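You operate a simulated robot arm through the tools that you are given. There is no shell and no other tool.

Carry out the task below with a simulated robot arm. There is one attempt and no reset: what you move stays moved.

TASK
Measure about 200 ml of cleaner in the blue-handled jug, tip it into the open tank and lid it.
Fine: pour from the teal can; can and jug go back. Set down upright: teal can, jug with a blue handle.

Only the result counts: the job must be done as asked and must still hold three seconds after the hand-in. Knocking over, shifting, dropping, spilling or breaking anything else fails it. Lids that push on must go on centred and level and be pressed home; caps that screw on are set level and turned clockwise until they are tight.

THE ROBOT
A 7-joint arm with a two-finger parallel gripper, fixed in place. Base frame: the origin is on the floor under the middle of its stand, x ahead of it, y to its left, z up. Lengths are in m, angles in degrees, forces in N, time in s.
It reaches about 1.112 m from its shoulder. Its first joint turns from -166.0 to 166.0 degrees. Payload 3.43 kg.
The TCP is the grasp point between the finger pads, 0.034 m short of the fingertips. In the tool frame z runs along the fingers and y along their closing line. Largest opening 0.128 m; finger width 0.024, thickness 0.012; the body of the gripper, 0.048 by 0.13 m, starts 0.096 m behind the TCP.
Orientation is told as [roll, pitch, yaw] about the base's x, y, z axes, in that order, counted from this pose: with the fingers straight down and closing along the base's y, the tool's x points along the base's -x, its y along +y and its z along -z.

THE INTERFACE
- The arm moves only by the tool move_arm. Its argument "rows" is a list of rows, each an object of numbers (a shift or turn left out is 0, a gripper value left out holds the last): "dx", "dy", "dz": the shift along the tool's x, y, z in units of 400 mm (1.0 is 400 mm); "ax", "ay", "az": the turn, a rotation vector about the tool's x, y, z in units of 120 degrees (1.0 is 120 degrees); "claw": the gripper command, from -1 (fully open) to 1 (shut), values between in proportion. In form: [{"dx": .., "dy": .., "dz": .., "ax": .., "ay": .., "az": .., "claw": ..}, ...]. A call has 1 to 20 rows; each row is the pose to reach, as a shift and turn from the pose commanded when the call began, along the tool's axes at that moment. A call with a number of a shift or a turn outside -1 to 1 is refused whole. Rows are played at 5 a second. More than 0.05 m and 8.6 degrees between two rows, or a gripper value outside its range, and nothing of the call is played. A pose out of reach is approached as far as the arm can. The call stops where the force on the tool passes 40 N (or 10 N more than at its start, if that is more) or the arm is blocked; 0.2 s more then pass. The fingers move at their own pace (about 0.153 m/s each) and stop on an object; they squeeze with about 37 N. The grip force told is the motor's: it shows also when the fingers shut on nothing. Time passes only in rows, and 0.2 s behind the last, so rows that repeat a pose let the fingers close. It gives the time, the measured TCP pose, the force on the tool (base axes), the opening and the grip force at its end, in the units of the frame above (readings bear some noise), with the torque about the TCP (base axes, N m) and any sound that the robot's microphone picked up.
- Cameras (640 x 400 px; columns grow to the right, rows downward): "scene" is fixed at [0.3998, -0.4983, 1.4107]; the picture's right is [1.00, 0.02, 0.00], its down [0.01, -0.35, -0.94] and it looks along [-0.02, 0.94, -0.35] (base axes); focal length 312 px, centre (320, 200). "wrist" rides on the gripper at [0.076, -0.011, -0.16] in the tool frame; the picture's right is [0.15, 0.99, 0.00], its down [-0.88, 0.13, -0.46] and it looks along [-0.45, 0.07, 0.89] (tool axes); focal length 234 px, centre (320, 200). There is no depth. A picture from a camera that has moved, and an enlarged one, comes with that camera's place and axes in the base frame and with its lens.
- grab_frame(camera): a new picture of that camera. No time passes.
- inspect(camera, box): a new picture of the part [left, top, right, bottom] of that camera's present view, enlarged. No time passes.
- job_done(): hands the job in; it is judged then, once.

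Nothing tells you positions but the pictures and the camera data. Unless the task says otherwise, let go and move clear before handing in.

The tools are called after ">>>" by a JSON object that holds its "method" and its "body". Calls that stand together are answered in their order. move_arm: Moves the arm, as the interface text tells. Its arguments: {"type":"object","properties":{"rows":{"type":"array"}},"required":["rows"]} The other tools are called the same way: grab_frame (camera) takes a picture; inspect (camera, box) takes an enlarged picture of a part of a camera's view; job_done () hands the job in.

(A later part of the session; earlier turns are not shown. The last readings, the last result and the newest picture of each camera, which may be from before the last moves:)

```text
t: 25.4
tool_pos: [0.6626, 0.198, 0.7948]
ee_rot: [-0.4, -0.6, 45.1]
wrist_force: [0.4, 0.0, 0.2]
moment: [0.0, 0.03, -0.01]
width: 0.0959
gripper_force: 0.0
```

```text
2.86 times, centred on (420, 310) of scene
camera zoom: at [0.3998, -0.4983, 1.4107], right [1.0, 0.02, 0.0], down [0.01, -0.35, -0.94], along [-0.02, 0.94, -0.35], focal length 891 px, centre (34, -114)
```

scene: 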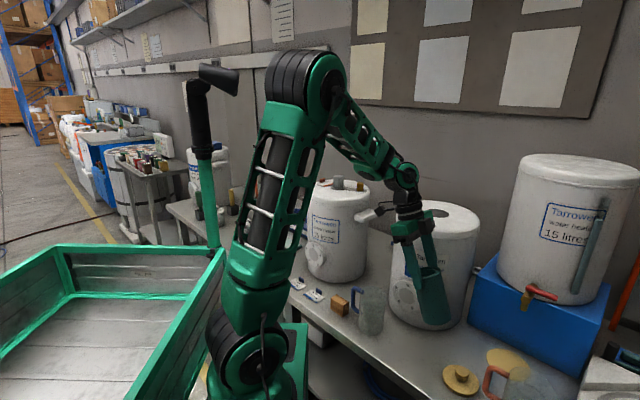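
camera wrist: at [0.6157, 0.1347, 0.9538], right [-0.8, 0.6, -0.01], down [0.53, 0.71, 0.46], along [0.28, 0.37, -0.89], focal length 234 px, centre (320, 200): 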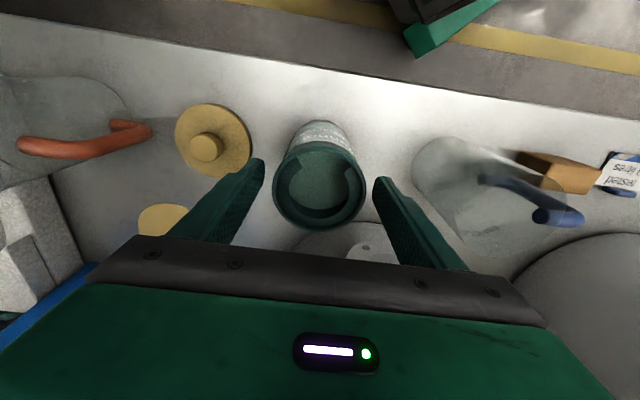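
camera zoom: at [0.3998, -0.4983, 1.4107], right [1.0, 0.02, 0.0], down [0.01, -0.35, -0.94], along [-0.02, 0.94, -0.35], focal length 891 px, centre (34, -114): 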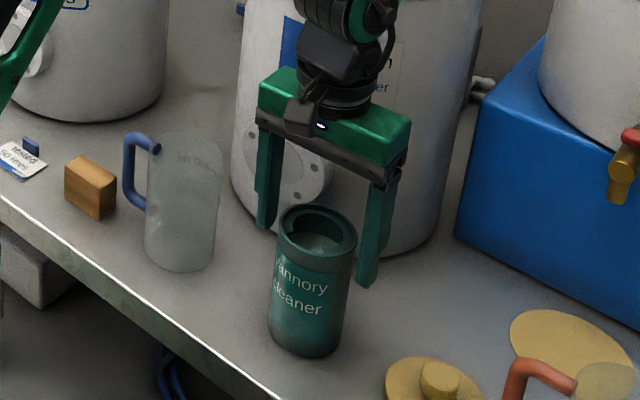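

>>> {"method": "move_arm", "body": {"rows": [{"dz": 0.05}, {"dz": 0.1}, {"dz": 0.14}, {"dz": 0.16}, {"dz": 0.16}, {"dz": 0.16, "claw": 1}, {"dz": 0.16}, {"dz": 0.16}, {"dz": 0.16}, {"dz": 0.16}]}}

>>> {"method": "grab_frame", "body": {"camera": "wrist"}}

>>> {"method": "move_arm", "body": {"rows": [{"dz": -0.005}, {"dz": -0.01}, {"dz": -0.015}, {"dz": -0.02}, {"dz": -0.025}, {"dz": -0.03}, {"dz": -0.03}]}}

>>> {"method": "grab_frame", "body": {"camera": "wrist"}}

>>> {"method": "inspect", "body": {"camera": "scene", "box": [370, 240, 470, 380]}}

```text
t: 27.6
tool_pos: [0.6633, 0.1968, 0.7308]
ee_rot: [-0.5, -0.6, 45.1]
wrist_force: [-0.2, 1.3, -0.3]
moment: [0.18, 0.09, -0.03]
width: 0.071
gripper_force: 37.5
```

```text
taken
camera wrist: at [0.6162, 0.1347, 0.8901], right [-0.8, 0.6, -0.01], down [0.53, 0.71, 0.46], along [0.28, 0.37, -0.89], focal length 234 px, centre (320, 200)
```

wrist: 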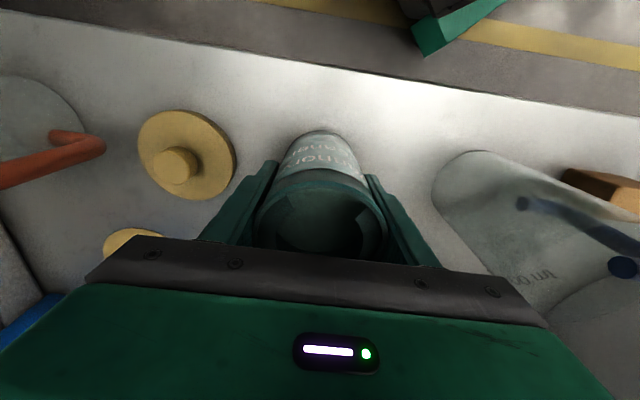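

```text
t: 29.2
tool_pos: [0.6636, 0.1968, 0.7427]
ee_rot: [-0.4, -0.6, 45.0]
wrist_force: [-0.5, -0.3, -3.7]
moment: [-0.03, 0.0, 0.0]
width: 0.071
gripper_force: 36.8
```

```text
taken
camera wrist: at [0.6164, 0.135, 0.9023], right [-0.8, 0.6, -0.01], down [0.53, 0.71, 0.46], along [0.28, 0.37, -0.89], focal length 234 px, centre (320, 200)
```

wrist: 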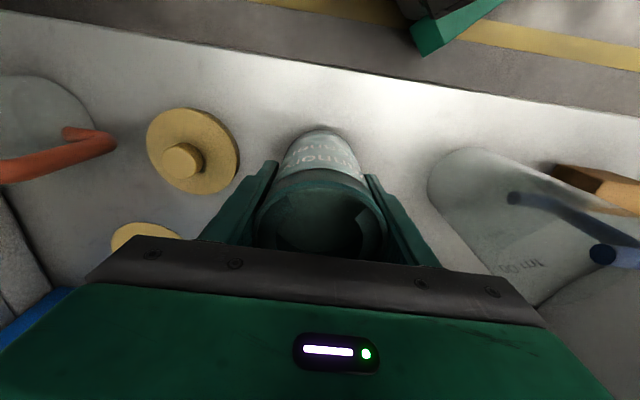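

```text
2.86 times, centred on (420, 310) of scene
camera zoom: at [0.3998, -0.4983, 1.4107], right [1.0, 0.02, 0.0], down [0.01, -0.35, -0.94], along [-0.02, 0.94, -0.35], focal length 891 px, centre (34, -114)
```

zoom: 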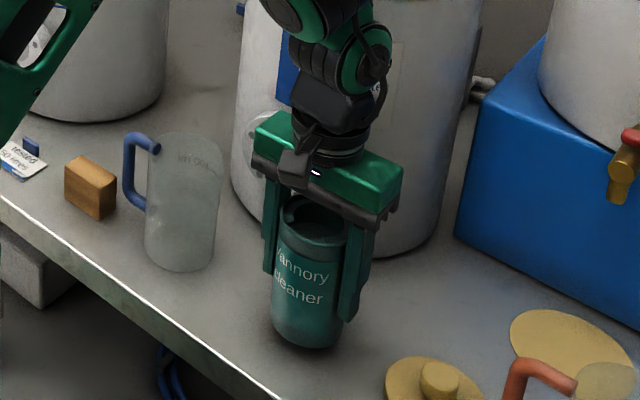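

Lifted 12 mm with no slip this time. I'll continue lifting slowly.

>>> {"method": "move_arm", "body": {"rows": [{"dz": -0.005}, {"dz": -0.012}, {"dz": -0.022}, {"dz": -0.034}, {"dz": -0.048}, {"dz": -0.064}, {"dz": -0.08}, {"dz": -0.096}, {"dz": -0.112}, {"dz": -0.128}, {"dz": -0.144}, {"dz": -0.16}, {"dz": -0.176}, {"dz": -0.19}, {"dz": -0.2}, {"dz": -0.206}, {"dz": -0.21}, {"dz": -0.21}]}}

>>> {"method": "grab_frame", "body": {"camera": "wrist"}}

```text
t: 33.0
tool_pos: [0.6624, 0.1966, 0.8276]
ee_rot: [-0.5, -0.5, 45.1]
wrist_force: [-0.2, 0.1, -4.4]
moment: [0.02, 0.04, -0.04]
width: 0.0709
gripper_force: 36.9
```

```text
taken
camera wrist: at [0.6158, 0.1349, 0.9863], right [-0.8, 0.6, -0.01], down [0.53, 0.71, 0.46], along [0.28, 0.37, -0.89], focal length 234 px, centre (320, 200)
```

wrist: 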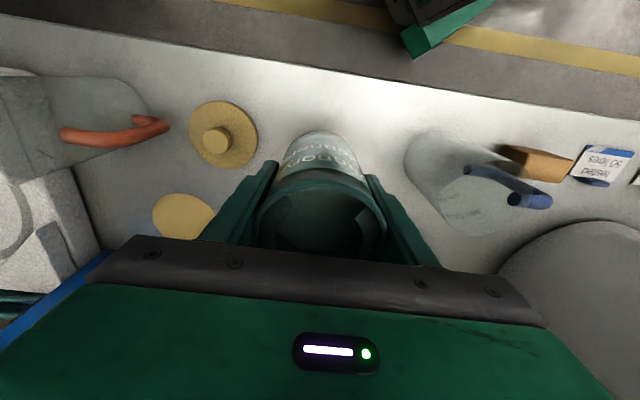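

Grip is solid at low speed. Next I'll raise slowly while yawing −90° again.

>>> {"method": "move_arm", "body": {"rows": [{"az": 0.03, "dz": -0.01}, {"az": 0.07, "dz": -0.025}, {"az": 0.12, "dz": -0.045}, {"az": 0.17, "dz": -0.065}, {"az": 0.22, "dz": -0.085}, {"az": 0.27, "dz": -0.105}, {"az": 0.32, "dz": -0.125}, {"az": 0.37, "dz": -0.145}, {"az": 0.42, "dz": -0.165}, {"az": 0.47, "dz": -0.185}, {"az": 0.52, "dz": -0.205}, {"az": 0.57, "dz": -0.225}, {"az": 0.62, "dz": -0.245}, {"az": 0.66, "dz": -0.265}, {"az": 0.7, "dz": -0.28}, {"az": 0.73, "dz": -0.29}, {"az": 0.75, "dz": -0.295}, {"az": 0.75, "dz": -0.295}]}}

>>> {"method": "grab_frame", "body": {"camera": "wrist"}}

```text
t: 36.8
tool_pos: [0.6601, 0.1962, 0.945]
ee_rot: [0.4, -0.5, -45.2]
wrist_force: [0.4, -0.9, -3.1]
moment: [-0.02, 0.0, -0.04]
width: 0.0709
gripper_force: 37.1
```

```text
taken
camera wrist: at [0.5985, 0.2419, 1.1036], right [0.6, 0.8, 0.01], down [0.71, -0.53, 0.46], along [0.38, -0.27, -0.89], focal length 234 px, centre (320, 200)
```

wrist: 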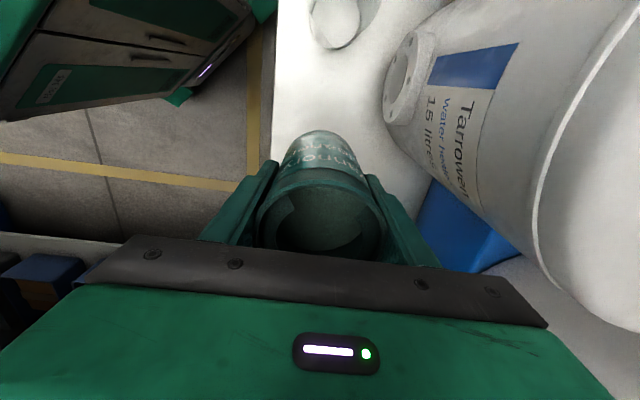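

>>> {"method": "move_arm", "body": {"rows": [{"ay": -0.02}, {"ay": -0.05}, {"ay": -0.08}, {"ay": -0.11}, {"ay": -0.14}, {"ay": -0.17}, {"ay": -0.19}, {"ay": -0.2}, {"ay": -0.2}]}}

>>> {"method": "inspect", "body": {"camera": "wrist", "box": [240, 120, 400, 260]}}

>>> {"method": "inspect", "body": {"camera": "scene", "box": [340, 210, 470, 340]}}

```text
t: 38.8
tool_pos: [0.6608, 0.1964, 0.9442]
ee_rot: [0.5, -24.3, -45.2]
wrist_force: [-0.3, 0.0, -4.5]
moment: [0.03, 0.02, 0.0]
width: 0.0709
gripper_force: 36.5
```

```text
2.86 times, centred on (320, 190) of wrist
camera zoom: at [0.5574, 0.283, 1.0577], right [0.61, 0.79, -0.05], down [0.52, -0.35, 0.78], along [0.6, -0.5, -0.62], focal length 669 px, centre (320, 229)
```

zoom: 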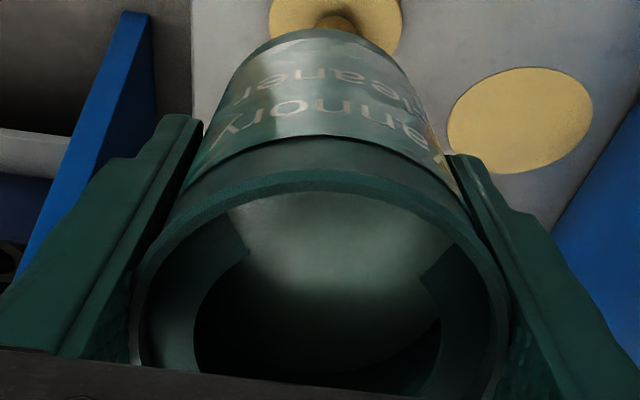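

```text
3.08 times, centred on (405, 275) of scene
camera zoom: at [0.3998, -0.4983, 1.4107], right [1.0, 0.02, 0.0], down [0.01, -0.35, -0.94], along [-0.02, 0.94, -0.35], focal length 959 px, centre (58, -31)
```

zoom: 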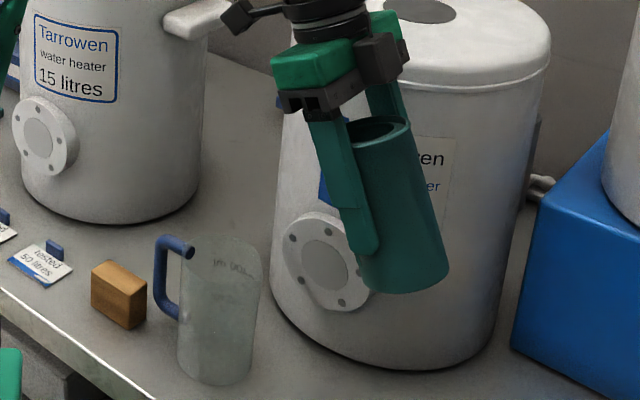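

Tilted 24° with no spill. Now I'll slide the can over the jug slowly at constant height.

>>> {"method": "move_arm", "body": {"rows": [{"dx": 0.01, "dy": 0.001, "dz": -0.0045}, {"dx": 0.03, "dy": 0.002, "dz": -0.0135}, {"dx": 0.055, "dy": 0.003, "dz": -0.025}, {"dx": 0.08, "dy": 0.004, "dz": -0.036}, {"dx": 0.105, "dy": 0.005, "dz": -0.0475}, {"dx": 0.13, "dy": 0.006, "dz": -0.059}, {"dx": 0.155, "dy": 0.007, "dz": -0.07}, {"dx": 0.175, "dy": 0.007, "dz": -0.079}, {"dx": 0.188, "dy": 0.007, "dz": -0.085}, {"dx": 0.194, "dy": 0.007, "dz": -0.0876}, {"dx": 0.194, "dy": 0.007, "dz": -0.0876}]}}

>>> {"method": "grab_frame", "body": {"camera": "wrist"}}

>>> {"method": "inspect", "body": {"camera": "scene", "box": [320, 210, 450, 340]}}

```text
t: 41.2
tool_pos: [0.6031, 0.2593, 0.9449]
ee_rot: [0.6, -24.3, -45.2]
wrist_force: [0.3, -1.2, -4.1]
moment: [0.01, 0.0, -0.01]
width: 0.0709
gripper_force: 36.8
```

```text
taken
camera wrist: at [0.4993, 0.3453, 1.0584], right [0.61, 0.79, -0.05], down [0.52, -0.35, 0.78], along [0.6, -0.5, -0.62], focal length 234 px, centre (320, 200)
```

wrist: 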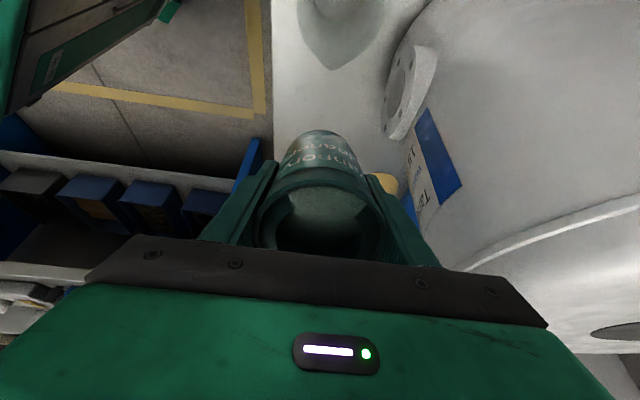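

```text
3.08 times, centred on (385, 275) of scene
camera zoom: at [0.3998, -0.4983, 1.4107], right [1.0, 0.02, 0.0], down [0.01, -0.35, -0.94], along [-0.02, 0.94, -0.35], focal length 959 px, centre (120, -31)
```

zoom: 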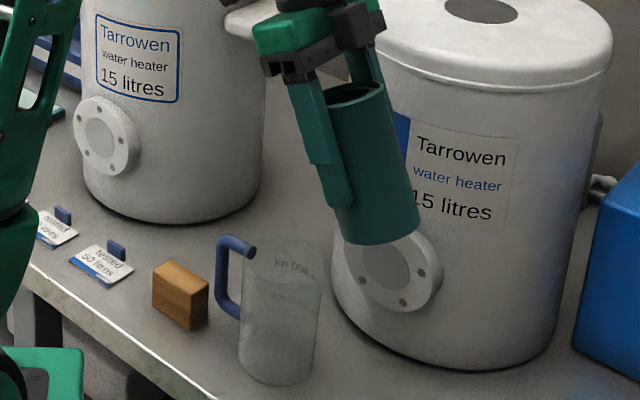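

>>> {"method": "inspect", "body": {"camera": "wrist", "box": [260, 0, 430, 140]}}

>>> {"method": "inspect", "body": {"camera": "scene", "box": [345, 225, 425, 345]}}

```text
2.86 times, centred on (345, 70) of wrist
camera zoom: at [0.4993, 0.3453, 1.0584], right [0.61, 0.79, -0.05], down [0.52, -0.35, 0.78], along [0.6, -0.5, -0.62], focal length 669 px, centre (249, 571)
```

zoom: 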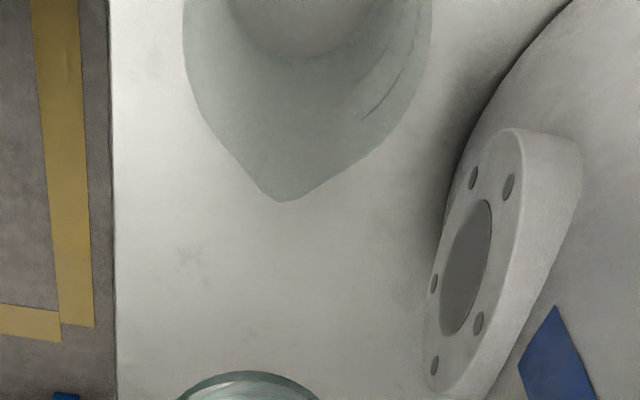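

```text
3.33 times, centred on (385, 285) of scene
camera zoom: at [0.3998, -0.4983, 1.4107], right [1.0, 0.02, 0.0], down [0.01, -0.35, -0.94], along [-0.02, 0.94, -0.35], focal length 1039 px, centre (103, -83)
```

zoom: 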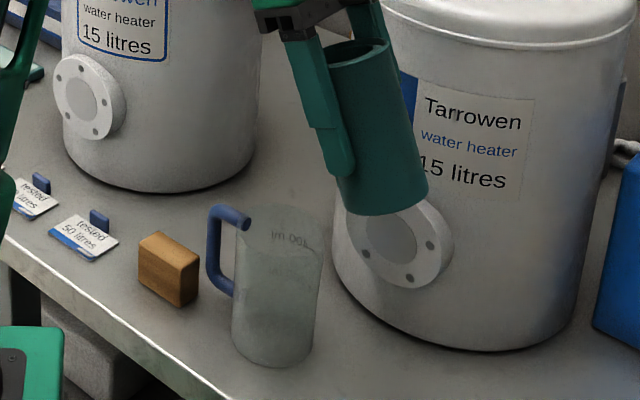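

The can's lip is aligned with the jug axis, about 18 mm towards the spout side of its centre. I'll lower it and tilt gradually to about 34°, keeping the lip over the jug.

>>> {"method": "move_arm", "body": {"rows": [{"dx": 0.004, "dz": 0.01, "ay": -0.004}, {"dx": 0.012, "dz": 0.03, "ay": -0.01}, {"dx": 0.02, "dz": 0.05, "ay": -0.017}, {"dx": 0.028, "dz": 0.07, "ay": -0.024}, {"dx": 0.036, "dz": 0.09, "ay": -0.031}, {"dx": 0.044, "dz": 0.11, "ay": -0.038}, {"dx": 0.052, "dz": 0.13, "ay": -0.045}, {"dx": 0.06, "dz": 0.15, "ay": -0.052}, {"dx": 0.068, "dz": 0.17, "ay": -0.059}, {"dx": 0.076, "dz": 0.19, "ay": -0.066}, {"dx": 0.082, "dz": 0.21, "ay": -0.073}, {"dx": 0.086, "dz": 0.22, "ay": -0.077}, {"dx": 0.088, "dz": 0.225, "ay": -0.08}, {"dx": 0.088, "dz": 0.225, "ay": -0.08}]}}

>>> {"method": "grab_frame", "body": {"camera": "wrist"}}

>>> {"method": "inspect", "body": {"camera": "scene", "box": [345, 225, 425, 345]}}

```text
t: 44.2
tool_pos: [0.6075, 0.2555, 0.8493]
ee_rot: [0.5, -34.1, -45.5]
wrist_force: [-0.2, -0.3, -4.6]
moment: [0.01, 0.02, -0.01]
width: 0.0708
gripper_force: 37.5
```

```text
taken
camera wrist: at [0.4916, 0.355, 0.9381], right [0.61, 0.79, -0.07], down [0.42, -0.25, 0.87], along [0.67, -0.57, -0.48], focal length 234 px, centre (320, 200)
```

wrist: 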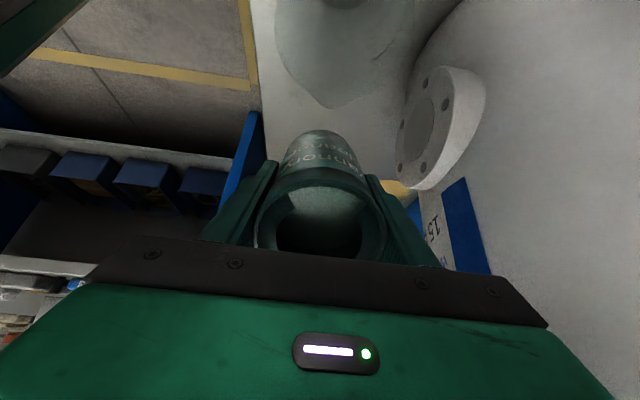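

```text
3.33 times, centred on (385, 285) of scene
camera zoom: at [0.3998, -0.4983, 1.4107], right [1.0, 0.02, 0.0], down [0.01, -0.35, -0.94], along [-0.02, 0.94, -0.35], focal length 1039 px, centre (103, -83)
```

zoom: 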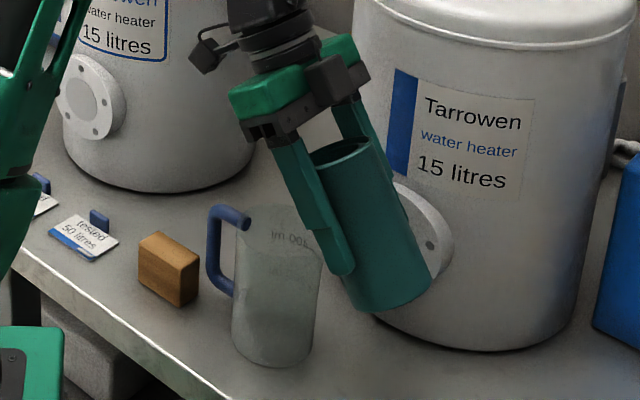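

>>> {"method": "inspect", "body": {"camera": "wrist", "box": [240, 120, 400, 260]}}

>>> {"method": "inspect", "body": {"camera": "wrist", "box": [240, 0, 440, 130]}}

```text
2.86 times, centred on (320, 190) of wrist
camera zoom: at [0.4916, 0.355, 0.9381], right [0.61, 0.79, -0.07], down [0.42, -0.25, 0.87], along [0.67, -0.57, -0.48], focal length 669 px, centre (320, 229)
```

zoom: 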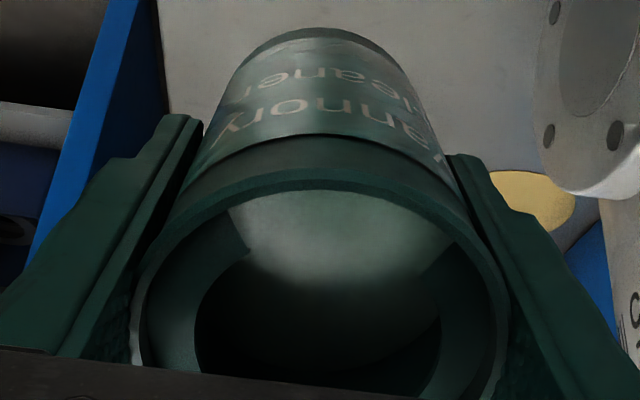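

```text
3.08 times, centred on (340, 65) of wrist
camera zoom: at [0.4916, 0.355, 0.9381], right [0.61, 0.79, -0.07], down [0.42, -0.25, 0.87], along [0.67, -0.57, -0.48], focal length 720 px, centre (258, 615)
```

zoom: 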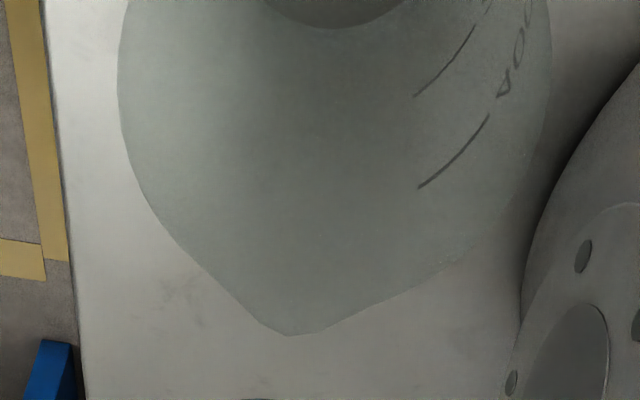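

No flow yet. I'll tilt in small steps, pivoting about the lip, and watch the jug.

>>> {"method": "move_arm", "body": {"rows": [{"dx": -0.0048, "dz": -0.0034, "ay": -0.0167}, {"dx": -0.0096, "dz": -0.0068, "ay": -0.0333}, {"dx": -0.0144, "dz": -0.0102, "ay": -0.05}, {"dx": -0.0144, "dz": -0.0102, "ay": -0.05}]}}

>>> {"method": "inspect", "body": {"camera": "scene", "box": [345, 225, 425, 345]}}

>>> {"method": "grab_frame", "body": {"camera": "wrist"}}

```text
t: 45.2
tool_pos: [0.6094, 0.2544, 0.8545]
ee_rot: [0.5, -40.0, -45.4]
wrist_force: [-0.6, 0.6, -4.6]
moment: [0.01, 0.02, -0.02]
width: 0.071
gripper_force: 37.0
```

```text
3.33 times, centred on (385, 285) of scene
camera zoom: at [0.3998, -0.4983, 1.4107], right [1.0, 0.02, 0.0], down [0.01, -0.35, -0.94], along [-0.02, 0.94, -0.35], focal length 1039 px, centre (103, -83)
```

zoom: 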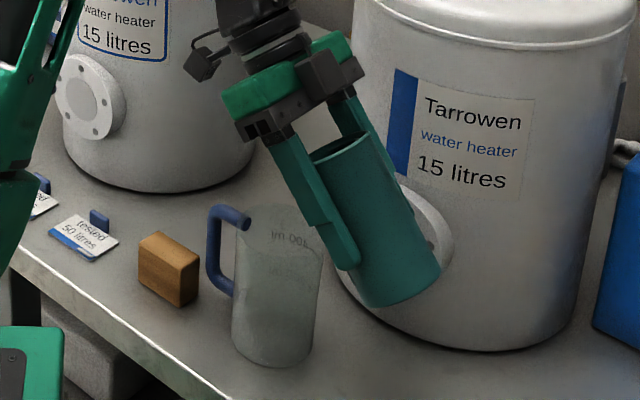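

```text
taken
camera wrist: at [0.4878, 0.3591, 0.928], right [0.62, 0.78, -0.09], down [0.36, -0.18, 0.92], along [0.7, -0.6, -0.39], focal length 234 px, centre (320, 200)
```

wrist: 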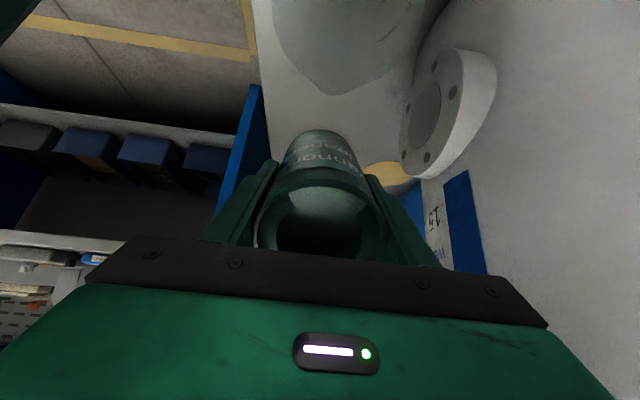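

>>> {"method": "move_arm", "body": {"rows": [{"dx": -0.0048, "dz": -0.0034, "ay": -0.0167}, {"dx": -0.0084, "dz": -0.006, "ay": -0.0292}, {"dx": -0.012, "dz": -0.0085, "ay": -0.0417}, {"dx": -0.012, "dz": -0.0085, "ay": -0.0417}]}}

>>> {"method": "inspect", "body": {"camera": "scene", "box": [345, 225, 425, 345]}}

>>> {"method": "inspect", "body": {"camera": "wrist", "box": [240, 0, 440, 260]}}

```text
t: 46.2
tool_pos: [0.6096, 0.2532, 0.86]
ee_rot: [0.7, -45.1, -45.6]
wrist_force: [-0.8, -0.1, -4.2]
moment: [0.0, 0.02, -0.04]
width: 0.0711
gripper_force: 37.2
```

```text
3.33 times, centred on (385, 285) of scene
camera zoom: at [0.3998, -0.4983, 1.4107], right [1.0, 0.02, 0.0], down [0.01, -0.35, -0.94], along [-0.02, 0.94, -0.35], focal length 1039 px, centre (103, -83)
```

zoom: 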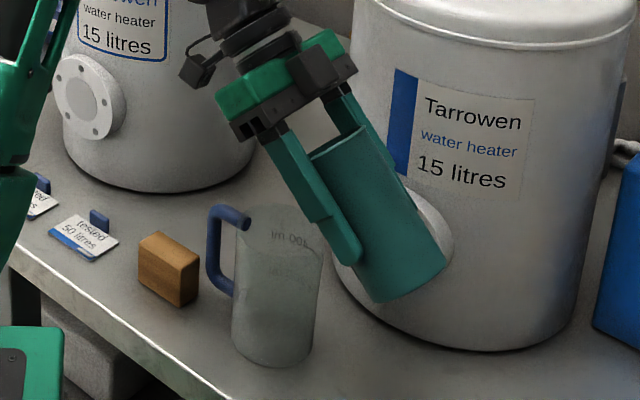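

```text
1.54 times, centred on (340, 130) of wrist
camera zoom: at [0.4841, 0.3624, 0.9193], right [0.63, 0.77, -0.1], down [0.3, -0.13, 0.95], along [0.72, -0.62, -0.31], focal length 360 px, centre (289, 308)
```

zoom: 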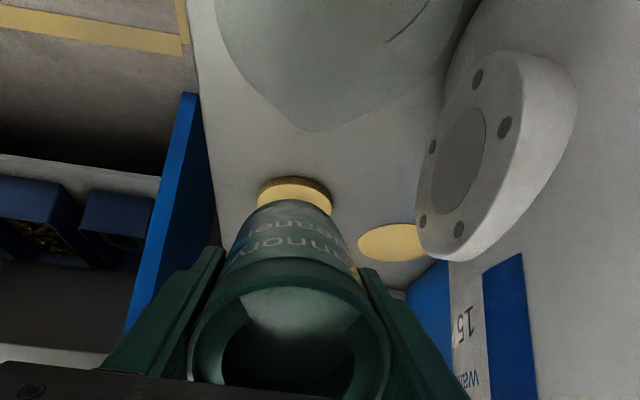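

>>> {"method": "move_arm", "body": {"rows": [{"dx": -0.0036, "dz": -0.0025, "ay": -0.0125}, {"dx": -0.0072, "dz": -0.0051, "ay": -0.025}, {"dx": -0.0096, "dz": -0.0068, "ay": -0.0333}, {"dx": -0.0096, "dz": -0.0068, "ay": -0.0333}]}}

>>> {"method": "inspect", "body": {"camera": "scene", "box": [345, 225, 425, 345]}}

>>> {"method": "inspect", "body": {"camera": "wrist", "box": [240, 120, 400, 260]}}

```text
t: 47.2
tool_pos: [0.6104, 0.2523, 0.8654]
ee_rot: [0.7, -49.1, -45.6]
wrist_force: [1.0, -0.3, -3.6]
moment: [0.07, -0.01, 0.01]
width: 0.0707
gripper_force: 36.9
```

```text
3.33 times, centred on (385, 285) of scene
camera zoom: at [0.3998, -0.4983, 1.4107], right [1.0, 0.02, 0.0], down [0.01, -0.35, -0.94], along [-0.02, 0.94, -0.35], focal length 1039 px, centre (103, -83)
```

zoom: 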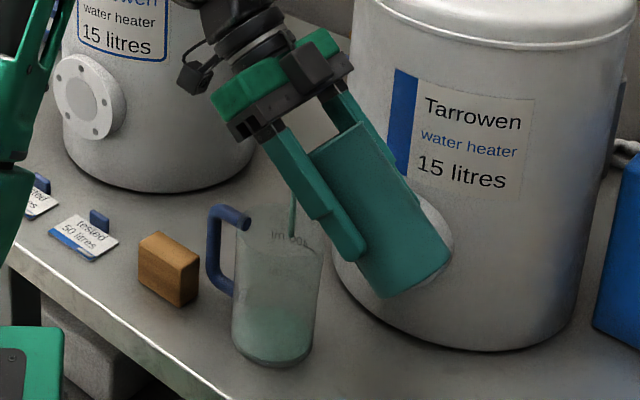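

```text
2.86 times, centred on (320, 190) of wrist
camera zoom: at [0.4823, 0.3642, 0.9122], right [0.63, 0.77, -0.1], down [0.25, -0.08, 0.96], along [0.73, -0.64, -0.24], focal length 669 px, centre (320, 229)
```

zoom: 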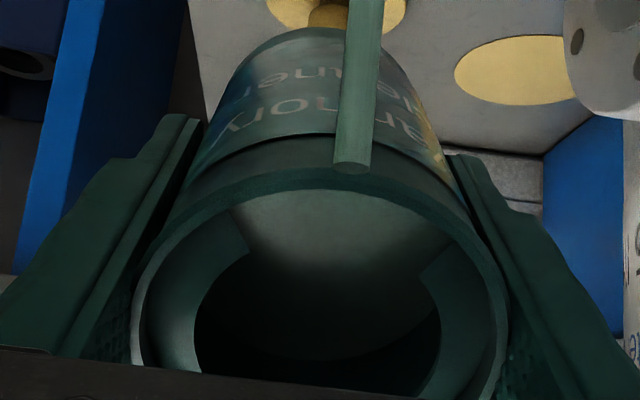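

Flow started at about 49° and the stream is landing inside the jug. I'll hold here briefly and watch the level.

>>> {"method": "move_arm", "body": {"rows": [{"ay": 0}, {"ay": 0}]}}

>>> {"method": "inspect", "body": {"camera": "scene", "box": [350, 265, 400, 340]}}

>>> {"method": "inspect", "body": {"camera": "wrist", "box": [240, 0, 440, 130]}}

```text
t: 47.8
tool_pos: [0.6104, 0.253, 0.8664]
ee_rot: [0.7, -49.1, -45.6]
wrist_force: [-0.7, 0.5, -4.0]
moment: [0.01, 0.0, -0.01]
width: 0.0707
gripper_force: 37.1
```

```text
5.33 times, centred on (375, 302) of scene
camera zoom: at [0.3998, -0.4983, 1.4107], right [1.0, 0.02, 0.0], down [0.01, -0.35, -0.94], along [-0.02, 0.94, -0.35], focal length 1662 px, centre (27, -347)
```

zoom: 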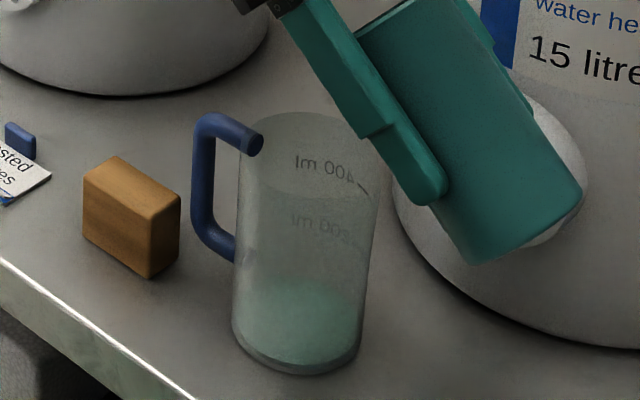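

```text
3.08 times, centred on (340, 65) of wrist
camera zoom: at [0.4822, 0.3643, 0.9122], right [0.63, 0.77, -0.1], down [0.25, -0.08, 0.96], along [0.73, -0.64, -0.24], focal length 720 px, centre (258, 615)
```

zoom: 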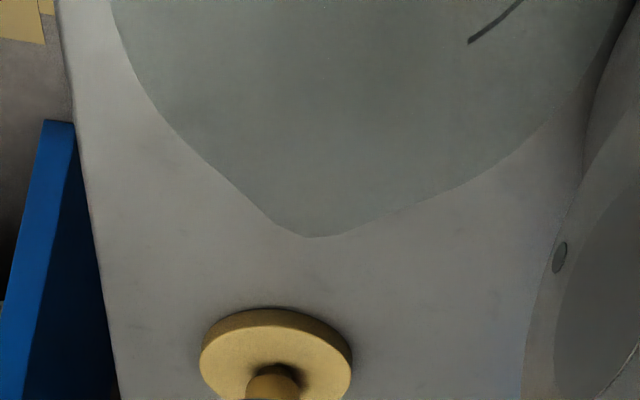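

The flow stopped by itself once it reached equilibrium, leaving a shallow level in the jug. I'll keep tilting in small steps and watch the level approach the 200 ml mark.

>>> {"method": "move_arm", "body": {"rows": [{"dx": -0.0036, "dz": -0.0025, "ay": -0.0125}, {"dx": -0.0072, "dz": -0.0051, "ay": -0.025}, {"dx": -0.0096, "dz": -0.0068, "ay": -0.0333}, {"dx": -0.0096, "dz": -0.0068, "ay": -0.0333}, {"dx": -0.0096, "dz": -0.0068, "ay": -0.0333}]}}

>>> {"method": "inspect", "body": {"camera": "scene", "box": [350, 265, 400, 340]}}

>>> {"method": "inspect", "body": {"camera": "wrist", "box": [200, 0, 440, 260]}}

```text
t: 49.0
tool_pos: [0.6106, 0.2513, 0.8695]
ee_rot: [0.8, -53.0, -45.6]
wrist_force: [-0.2, 0.0, -4.2]
moment: [0.03, 0.05, 0.0]
width: 0.0709
gripper_force: 37.3
```

```text
5.33 times, centred on (375, 302) of scene
camera zoom: at [0.3998, -0.4983, 1.4107], right [1.0, 0.02, 0.0], down [0.01, -0.35, -0.94], along [-0.02, 0.94, -0.35], focal length 1662 px, centre (27, -347)
```

zoom: 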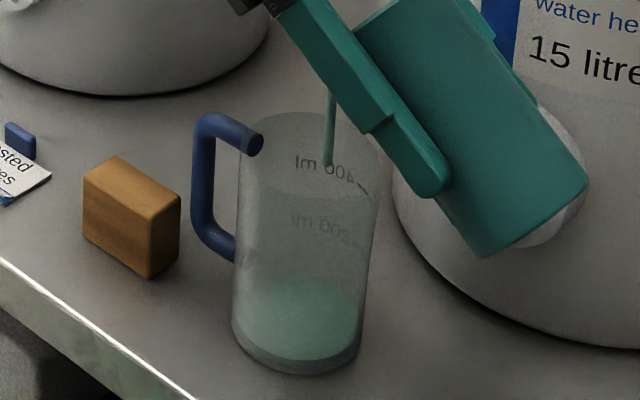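

```text
1.54 times, centred on (320, 130) of wrist
camera zoom: at [0.481, 0.3662, 0.9045], right [0.64, 0.76, -0.11], down [0.2, -0.03, 0.98], along [0.74, -0.65, -0.17], focal length 360 px, centre (320, 308)
```

zoom: 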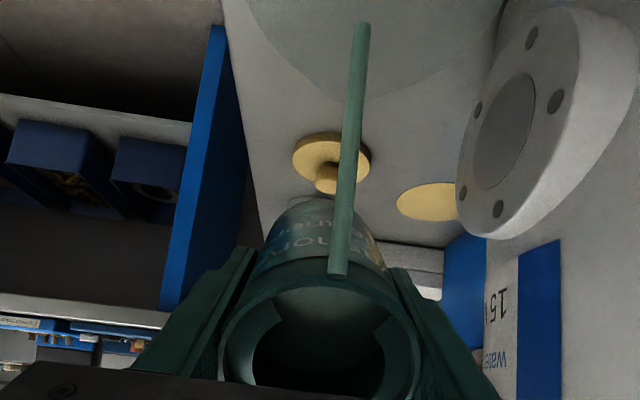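

>>> {"method": "move_arm", "body": {"rows": [{"ay": 0}, {"dx": -0.0036, "dz": -0.0025, "ay": -0.0125}, {"dx": -0.0072, "dz": -0.0051, "ay": -0.025}, {"dx": -0.0096, "dz": -0.0068, "ay": -0.0333}, {"dx": -0.0096, "dz": -0.0068, "ay": -0.0333}, {"dx": -0.0096, "dz": -0.0068, "ay": -0.0333}, {"dx": -0.0096, "dz": -0.0068, "ay": -0.0333}]}}

>>> {"method": "inspect", "body": {"camera": "scene", "box": [350, 265, 400, 340]}}

>>> {"method": "inspect", "body": {"camera": "wrist", "box": [200, 0, 440, 260]}}

```text
t: 50.6
tool_pos: [0.6113, 0.2526, 0.8727]
ee_rot: [1.0, -57.1, -45.8]
wrist_force: [-0.1, -0.5, -3.0]
moment: [0.02, 0.03, 0.0]
width: 0.0709
gripper_force: 37.0
```

```text
5.33 times, centred on (375, 302) of scene
camera zoom: at [0.3998, -0.4983, 1.4107], right [1.0, 0.02, 0.0], down [0.01, -0.35, -0.94], along [-0.02, 0.94, -0.35], focal length 1662 px, centre (27, -347)
```

zoom: 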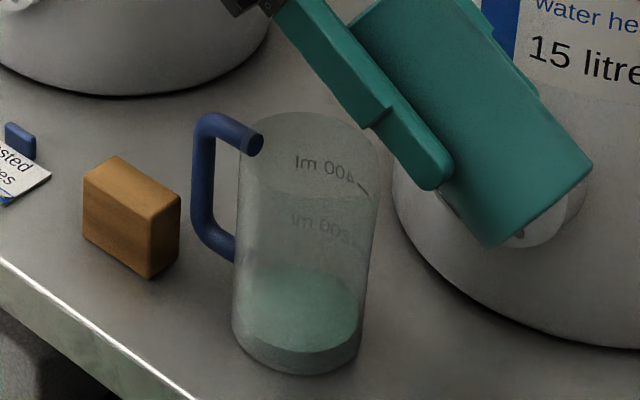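

```text
1.54 times, centred on (320, 130) of wrist
camera zoom: at [0.4792, 0.3679, 0.8966], right [0.64, 0.76, -0.11], down [0.15, 0.02, 0.99], along [0.75, -0.65, -0.11], focal length 360 px, centre (320, 308)
```

zoom: 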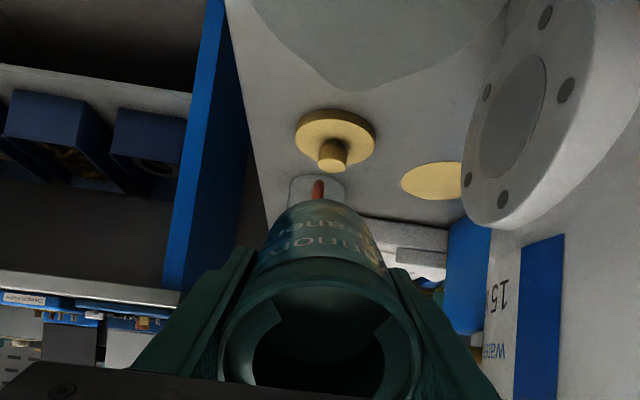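

The level is at roughly 60 ml. I'll continue tilting, to 61° and then 65°.

>>> {"method": "move_arm", "body": {"rows": [{"dx": -0.0036, "dz": -0.0025, "ay": -0.0125}, {"dx": -0.0072, "dz": -0.0051, "ay": -0.025}, {"dx": -0.0096, "dz": -0.0068, "ay": -0.0333}, {"dx": -0.0096, "dz": -0.0068, "ay": -0.0333}, {"dx": -0.0096, "dz": -0.0068, "ay": -0.0333}, {"dx": -0.0096, "dz": -0.0068, "ay": -0.0333}]}}

>>> {"method": "move_arm", "body": {"rows": [{"dx": -0.0036, "dz": -0.0025, "ay": -0.0125}, {"dx": -0.0072, "dz": -0.0051, "ay": -0.025}, {"dx": -0.0096, "dz": -0.0068, "ay": -0.0333}, {"dx": -0.0096, "dz": -0.0068, "ay": -0.0333}, {"dx": -0.0096, "dz": -0.0068, "ay": -0.0333}, {"dx": -0.0096, "dz": -0.0068, "ay": -0.0333}]}}

>>> {"method": "inspect", "body": {"camera": "scene", "box": [350, 265, 400, 340]}}

>>> {"method": "inspect", "body": {"camera": "wrist", "box": [200, 0, 440, 260]}}

```text
t: 52.0
tool_pos: [0.6106, 0.2516, 0.8791]
ee_rot: [1.0, -61.0, -45.9]
wrist_force: [0.0, 0.2, -3.3]
moment: [0.03, 0.04, -0.01]
width: 0.0708
gripper_force: 37.3
```

```text
t: 53.4
tool_pos: [0.6105, 0.2527, 0.8842]
ee_rot: [1.2, -65.0, -46.1]
wrist_force: [0.0, 0.1, -2.7]
moment: [0.01, 0.01, 0.0]
width: 0.071
gripper_force: 37.0
```

```text
5.33 times, centred on (375, 302) of scene
camera zoom: at [0.3998, -0.4983, 1.4107], right [1.0, 0.02, 0.0], down [0.01, -0.35, -0.94], along [-0.02, 0.94, -0.35], focal length 1662 px, centre (27, -347)
```

zoom: 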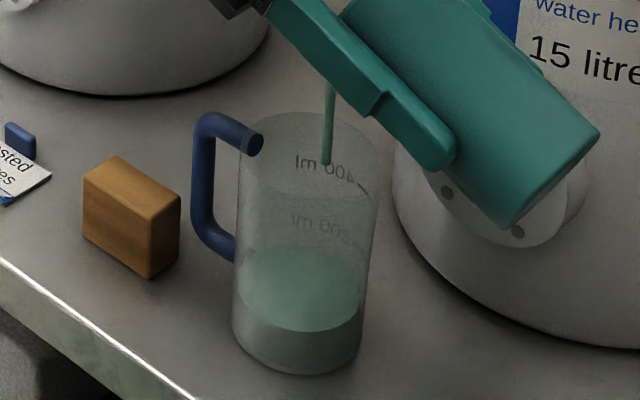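

```text
1.54 times, centred on (320, 130) of wrist
camera zoom: at [0.4779, 0.3691, 0.8819], right [0.66, 0.74, -0.12], down [0.06, 0.12, 0.99], along [0.75, -0.66, 0.03], focal length 360 px, centre (320, 308)
```

zoom: 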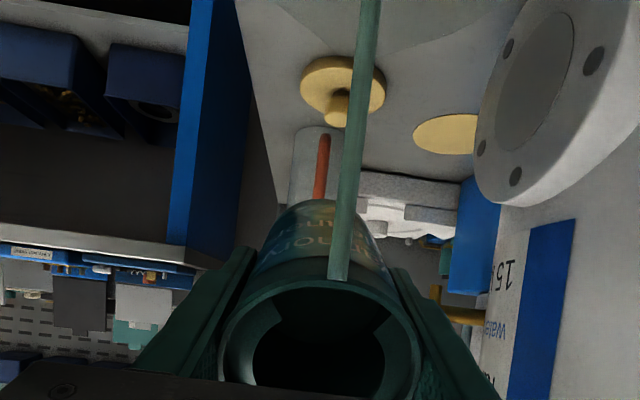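

>>> {"method": "move_arm", "body": {"rows": [{"ay": 0}, {"ay": 0}, {"ay": 0}]}}

>>> {"method": "inspect", "body": {"camera": "scene", "box": [362, 276, 392, 340]}}

>>> {"method": "inspect", "body": {"camera": "wrist", "box": [240, 0, 440, 130]}}

```text
t: 54.2
tool_pos: [0.6097, 0.2522, 0.8824]
ee_rot: [1.1, -65.0, -46.1]
wrist_force: [0.8, -0.1, -3.1]
moment: [-0.02, 0.03, 0.0]
width: 0.0709
gripper_force: 37.0
```

```text
6.25 times, centred on (377, 308) of scene
camera zoom: at [0.3998, -0.4983, 1.4107], right [1.0, 0.02, 0.0], down [0.01, -0.35, -0.94], along [-0.02, 0.94, -0.35], focal length 1948 px, centre (-36, -475)
```

zoom: 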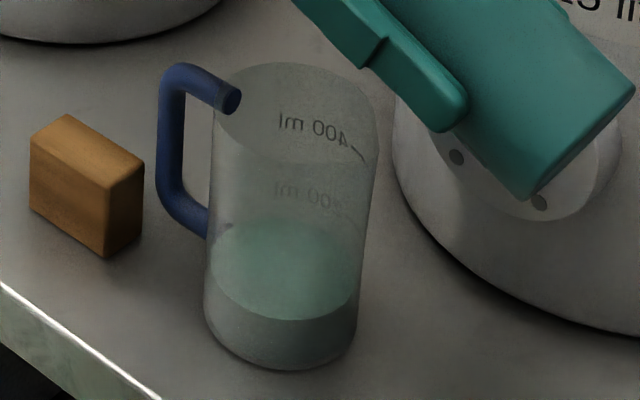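

```text
3.08 times, centred on (340, 65) of wrist
camera zoom: at [0.4779, 0.3692, 0.882], right [0.66, 0.74, -0.12], down [0.06, 0.12, 0.99], along [0.75, -0.66, 0.03], focal length 720 px, centre (258, 615)
```

zoom: 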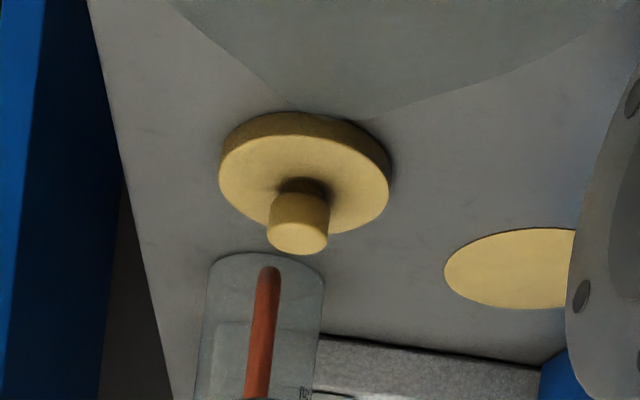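

The level reads roughly 130 ml, and a simple fill model suggests about 72° for 200 ml. I'll tilt to 68° and then 70°.

>>> {"method": "move_arm", "body": {"rows": [{"dx": -0.0036, "dz": -0.0025, "ay": -0.0125}, {"dx": -0.0072, "dz": -0.0051, "ay": -0.025}, {"dx": -0.0072, "dz": -0.0051, "ay": -0.025}, {"dx": -0.0072, "dz": -0.0051, "ay": -0.025}, {"dx": -0.0072, "dz": -0.0051, "ay": -0.025}]}}

>>> {"method": "move_arm", "body": {"rows": [{"dx": -0.0024, "dz": -0.0017, "ay": -0.0083}, {"dx": -0.0048, "dz": -0.0034, "ay": -0.0167}, {"dx": -0.0048, "dz": -0.0034, "ay": -0.0167}, {"dx": -0.0048, "dz": -0.0034, "ay": -0.0167}, {"dx": -0.0048, "dz": -0.0034, "ay": -0.0167}, {"dx": -0.0048, "dz": -0.0034, "ay": -0.0167}, {"dx": -0.0048, "dz": -0.0034, "ay": -0.0167}]}}

>>> {"method": "inspect", "body": {"camera": "scene", "box": [362, 276, 392, 340]}}

>>> {"method": "grab_frame", "body": {"camera": "wrist"}}

```text
t: 55.4
tool_pos: [0.6102, 0.2536, 0.886]
ee_rot: [1.3, -68.1, -46.3]
wrist_force: [0.5, -0.1, -2.2]
moment: [0.02, 0.0, 0.01]
width: 0.071
gripper_force: 36.8
```

```text
t: 57.0
tool_pos: [0.6087, 0.2537, 0.89]
ee_rot: [1.4, -70.0, -46.4]
wrist_force: [-0.4, 0.3, -3.0]
moment: [0.04, 0.01, 0.03]
width: 0.071
gripper_force: 37.3
```

```text
6.25 times, centred on (377, 308) of scene
camera zoom: at [0.3998, -0.4983, 1.4107], right [1.0, 0.02, 0.0], down [0.01, -0.35, -0.94], along [-0.02, 0.94, -0.35], focal length 1948 px, centre (-36, -475)
```

zoom: 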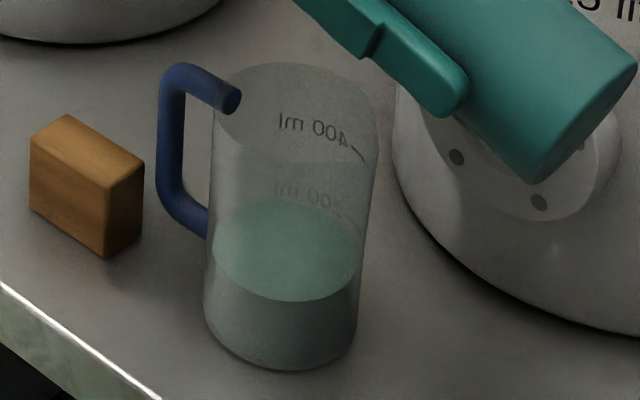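

```text
taken
camera wrist: at [0.4778, 0.3694, 0.8726], right [0.67, 0.74, -0.13], down [0.0, 0.18, 0.98], along [0.75, -0.65, 0.12], focal length 234 px, centre (320, 200)
```

wrist: 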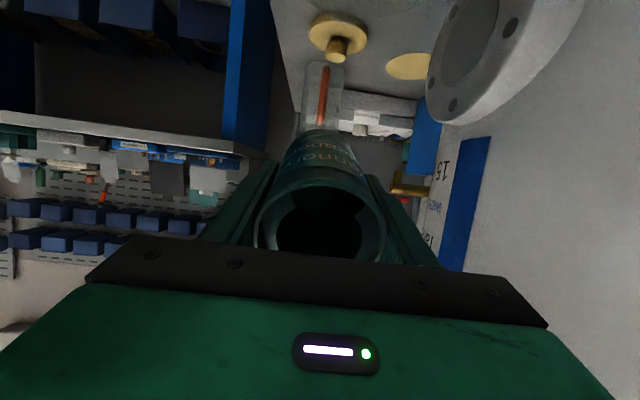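

>>> {"method": "inspect", "body": {"camera": "scene", "box": [368, 294, 396, 330]}}

>>> {"method": "inspect", "body": {"camera": "scene", "box": [378, 300, 394, 320]}}

```text
11.11 times, centred on (382, 312) of scene
camera zoom: at [0.3998, -0.4983, 1.4107], right [1.0, 0.02, 0.0], down [0.01, -0.35, -0.94], along [-0.02, 0.94, -0.35], focal length 3463 px, centre (-369, -1044)
```

zoom: 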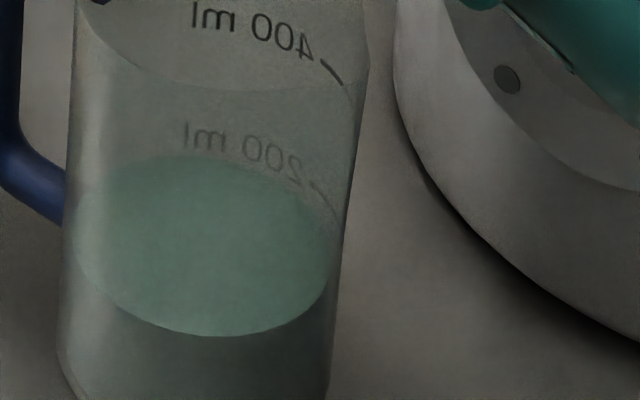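

```text
16.00 times, centred on (386, 310) of scene
camera zoom: at [0.3998, -0.4983, 1.4107], right [1.0, 0.02, 0.0], down [0.01, -0.35, -0.94], along [-0.02, 0.94, -0.35], focal length 4987 px, centre (-736, -1560)
```

zoom: 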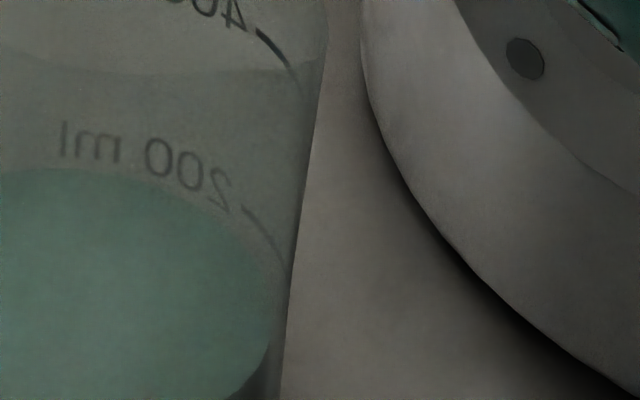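

The level is just below the 200 ml line, at about 180–190 ml. I'll add about 1.5° more.

>>> {"method": "move_arm", "body": {"rows": [{"dx": -0.0018, "dz": -0.0013, "ay": -0.0063}, {"dx": -0.0036, "dz": -0.0025, "ay": -0.0125}, {"dx": -0.0036, "dz": -0.0025, "ay": -0.0125}, {"dx": -0.0036, "dz": -0.0025, "ay": -0.0125}, {"dx": -0.0036, "dz": -0.0025, "ay": -0.0125}, {"dx": -0.0036, "dz": -0.0025, "ay": -0.0125}, {"dx": -0.0036, "dz": -0.0025, "ay": -0.0125}]}}

>>> {"method": "inspect", "body": {"camera": "scene", "box": [362, 276, 392, 340]}}

>>> {"method": "inspect", "body": {"camera": "scene", "box": [378, 300, 394, 320]}}

```text
t: 58.6
tool_pos: [0.6096, 0.2535, 0.8911]
ee_rot: [1.5, -71.5, -46.4]
wrist_force: [-0.2, -0.2, -2.0]
moment: [0.04, -0.02, -0.03]
width: 0.071
gripper_force: 37.1
```

```text
6.25 times, centred on (377, 308) of scene
camera zoom: at [0.3998, -0.4983, 1.4107], right [1.0, 0.02, 0.0], down [0.01, -0.35, -0.94], along [-0.02, 0.94, -0.35], focal length 1948 px, centre (-36, -475)
```

zoom: 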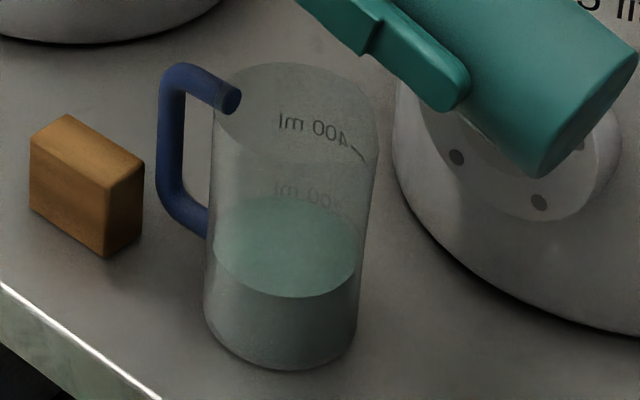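

```text
16.00 times, centred on (386, 310) of scene
camera zoom: at [0.3998, -0.4983, 1.4107], right [1.0, 0.02, 0.0], down [0.01, -0.35, -0.94], along [-0.02, 0.94, -0.35], focal length 4987 px, centre (-736, -1560)
```

zoom: 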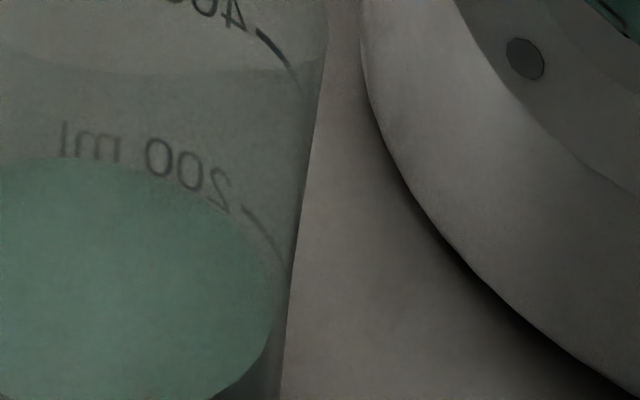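

>>> {"method": "inspect", "body": {"camera": "scene", "box": [380, 304, 390, 316]}}

>>> {"method": "inspect", "body": {"camera": "scene", "box": [350, 220, 430, 340]}}

```text
16.00 times, centred on (385, 310) of scene
camera zoom: at [0.3998, -0.4983, 1.4107], right [1.0, 0.02, 0.0], down [0.01, -0.35, -0.94], along [-0.02, 0.94, -0.35], focal length 4987 px, centre (-720, -1560)
```

zoom: 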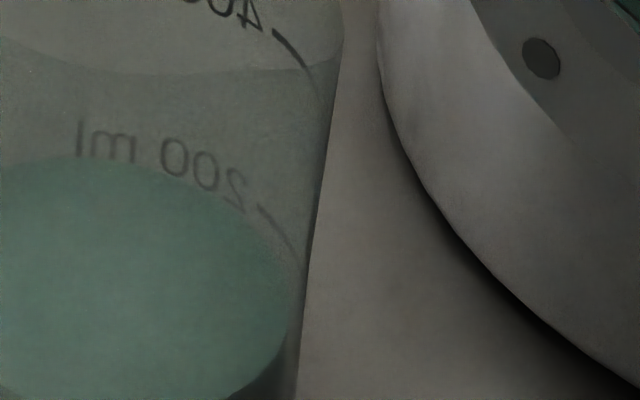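

```text
3.33 times, centred on (390, 280) of scene
camera zoom: at [0.3998, -0.4983, 1.4107], right [1.0, 0.02, 0.0], down [0.01, -0.35, -0.94], along [-0.02, 0.94, -0.35], focal length 1039 px, centre (87, -67)
```

zoom: 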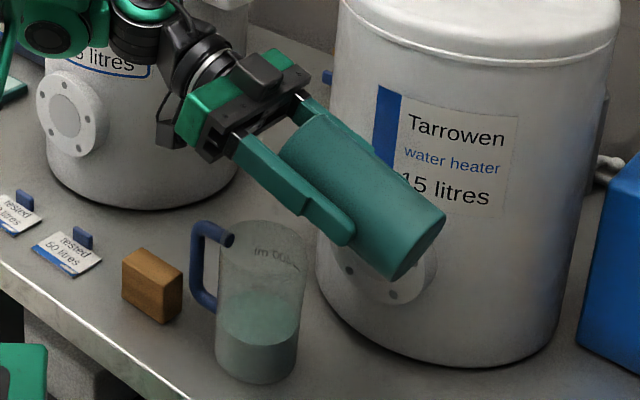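

The level estimate is about 192 ml. One last small nudge of about 0.6° should bring it to 200.

>>> {"method": "move_arm", "body": {"rows": [{"dx": -0.0014, "dz": -0.001, "ay": -0.005}, {"dx": -0.0014, "dz": -0.001, "ay": -0.005}, {"dx": -0.0014, "dz": -0.001, "ay": -0.005}, {"dx": -0.0014, "dz": -0.001, "ay": -0.005}, {"dx": -0.0014, "dz": -0.001, "ay": -0.005}, {"dx": -0.0014, "dz": -0.001, "ay": -0.005}]}}

>>> {"method": "inspect", "body": {"camera": "scene", "box": [362, 276, 392, 340]}}

>>> {"method": "inspect", "body": {"camera": "scene", "box": [380, 304, 390, 316]}}

```text
t: 60.0
tool_pos: [0.6093, 0.2555, 0.8925]
ee_rot: [1.6, -72.1, -46.5]
wrist_force: [-0.8, 0.3, -2.2]
moment: [0.04, 0.04, -0.02]
width: 0.071
gripper_force: 36.9
```

```text
6.25 times, centred on (377, 308) of scene
camera zoom: at [0.3998, -0.4983, 1.4107], right [1.0, 0.02, 0.0], down [0.01, -0.35, -0.94], along [-0.02, 0.94, -0.35], focal length 1948 px, centre (-36, -475)
```

zoom: 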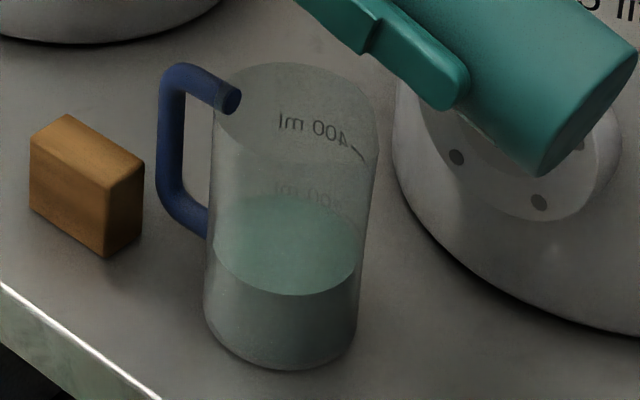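

```text
16.00 times, centred on (385, 310) of scene
camera zoom: at [0.3998, -0.4983, 1.4107], right [1.0, 0.02, 0.0], down [0.01, -0.35, -0.94], along [-0.02, 0.94, -0.35], focal length 4987 px, centre (-720, -1560)
```

zoom: 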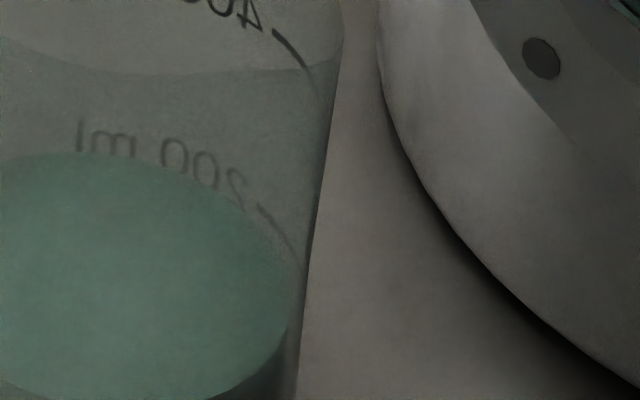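

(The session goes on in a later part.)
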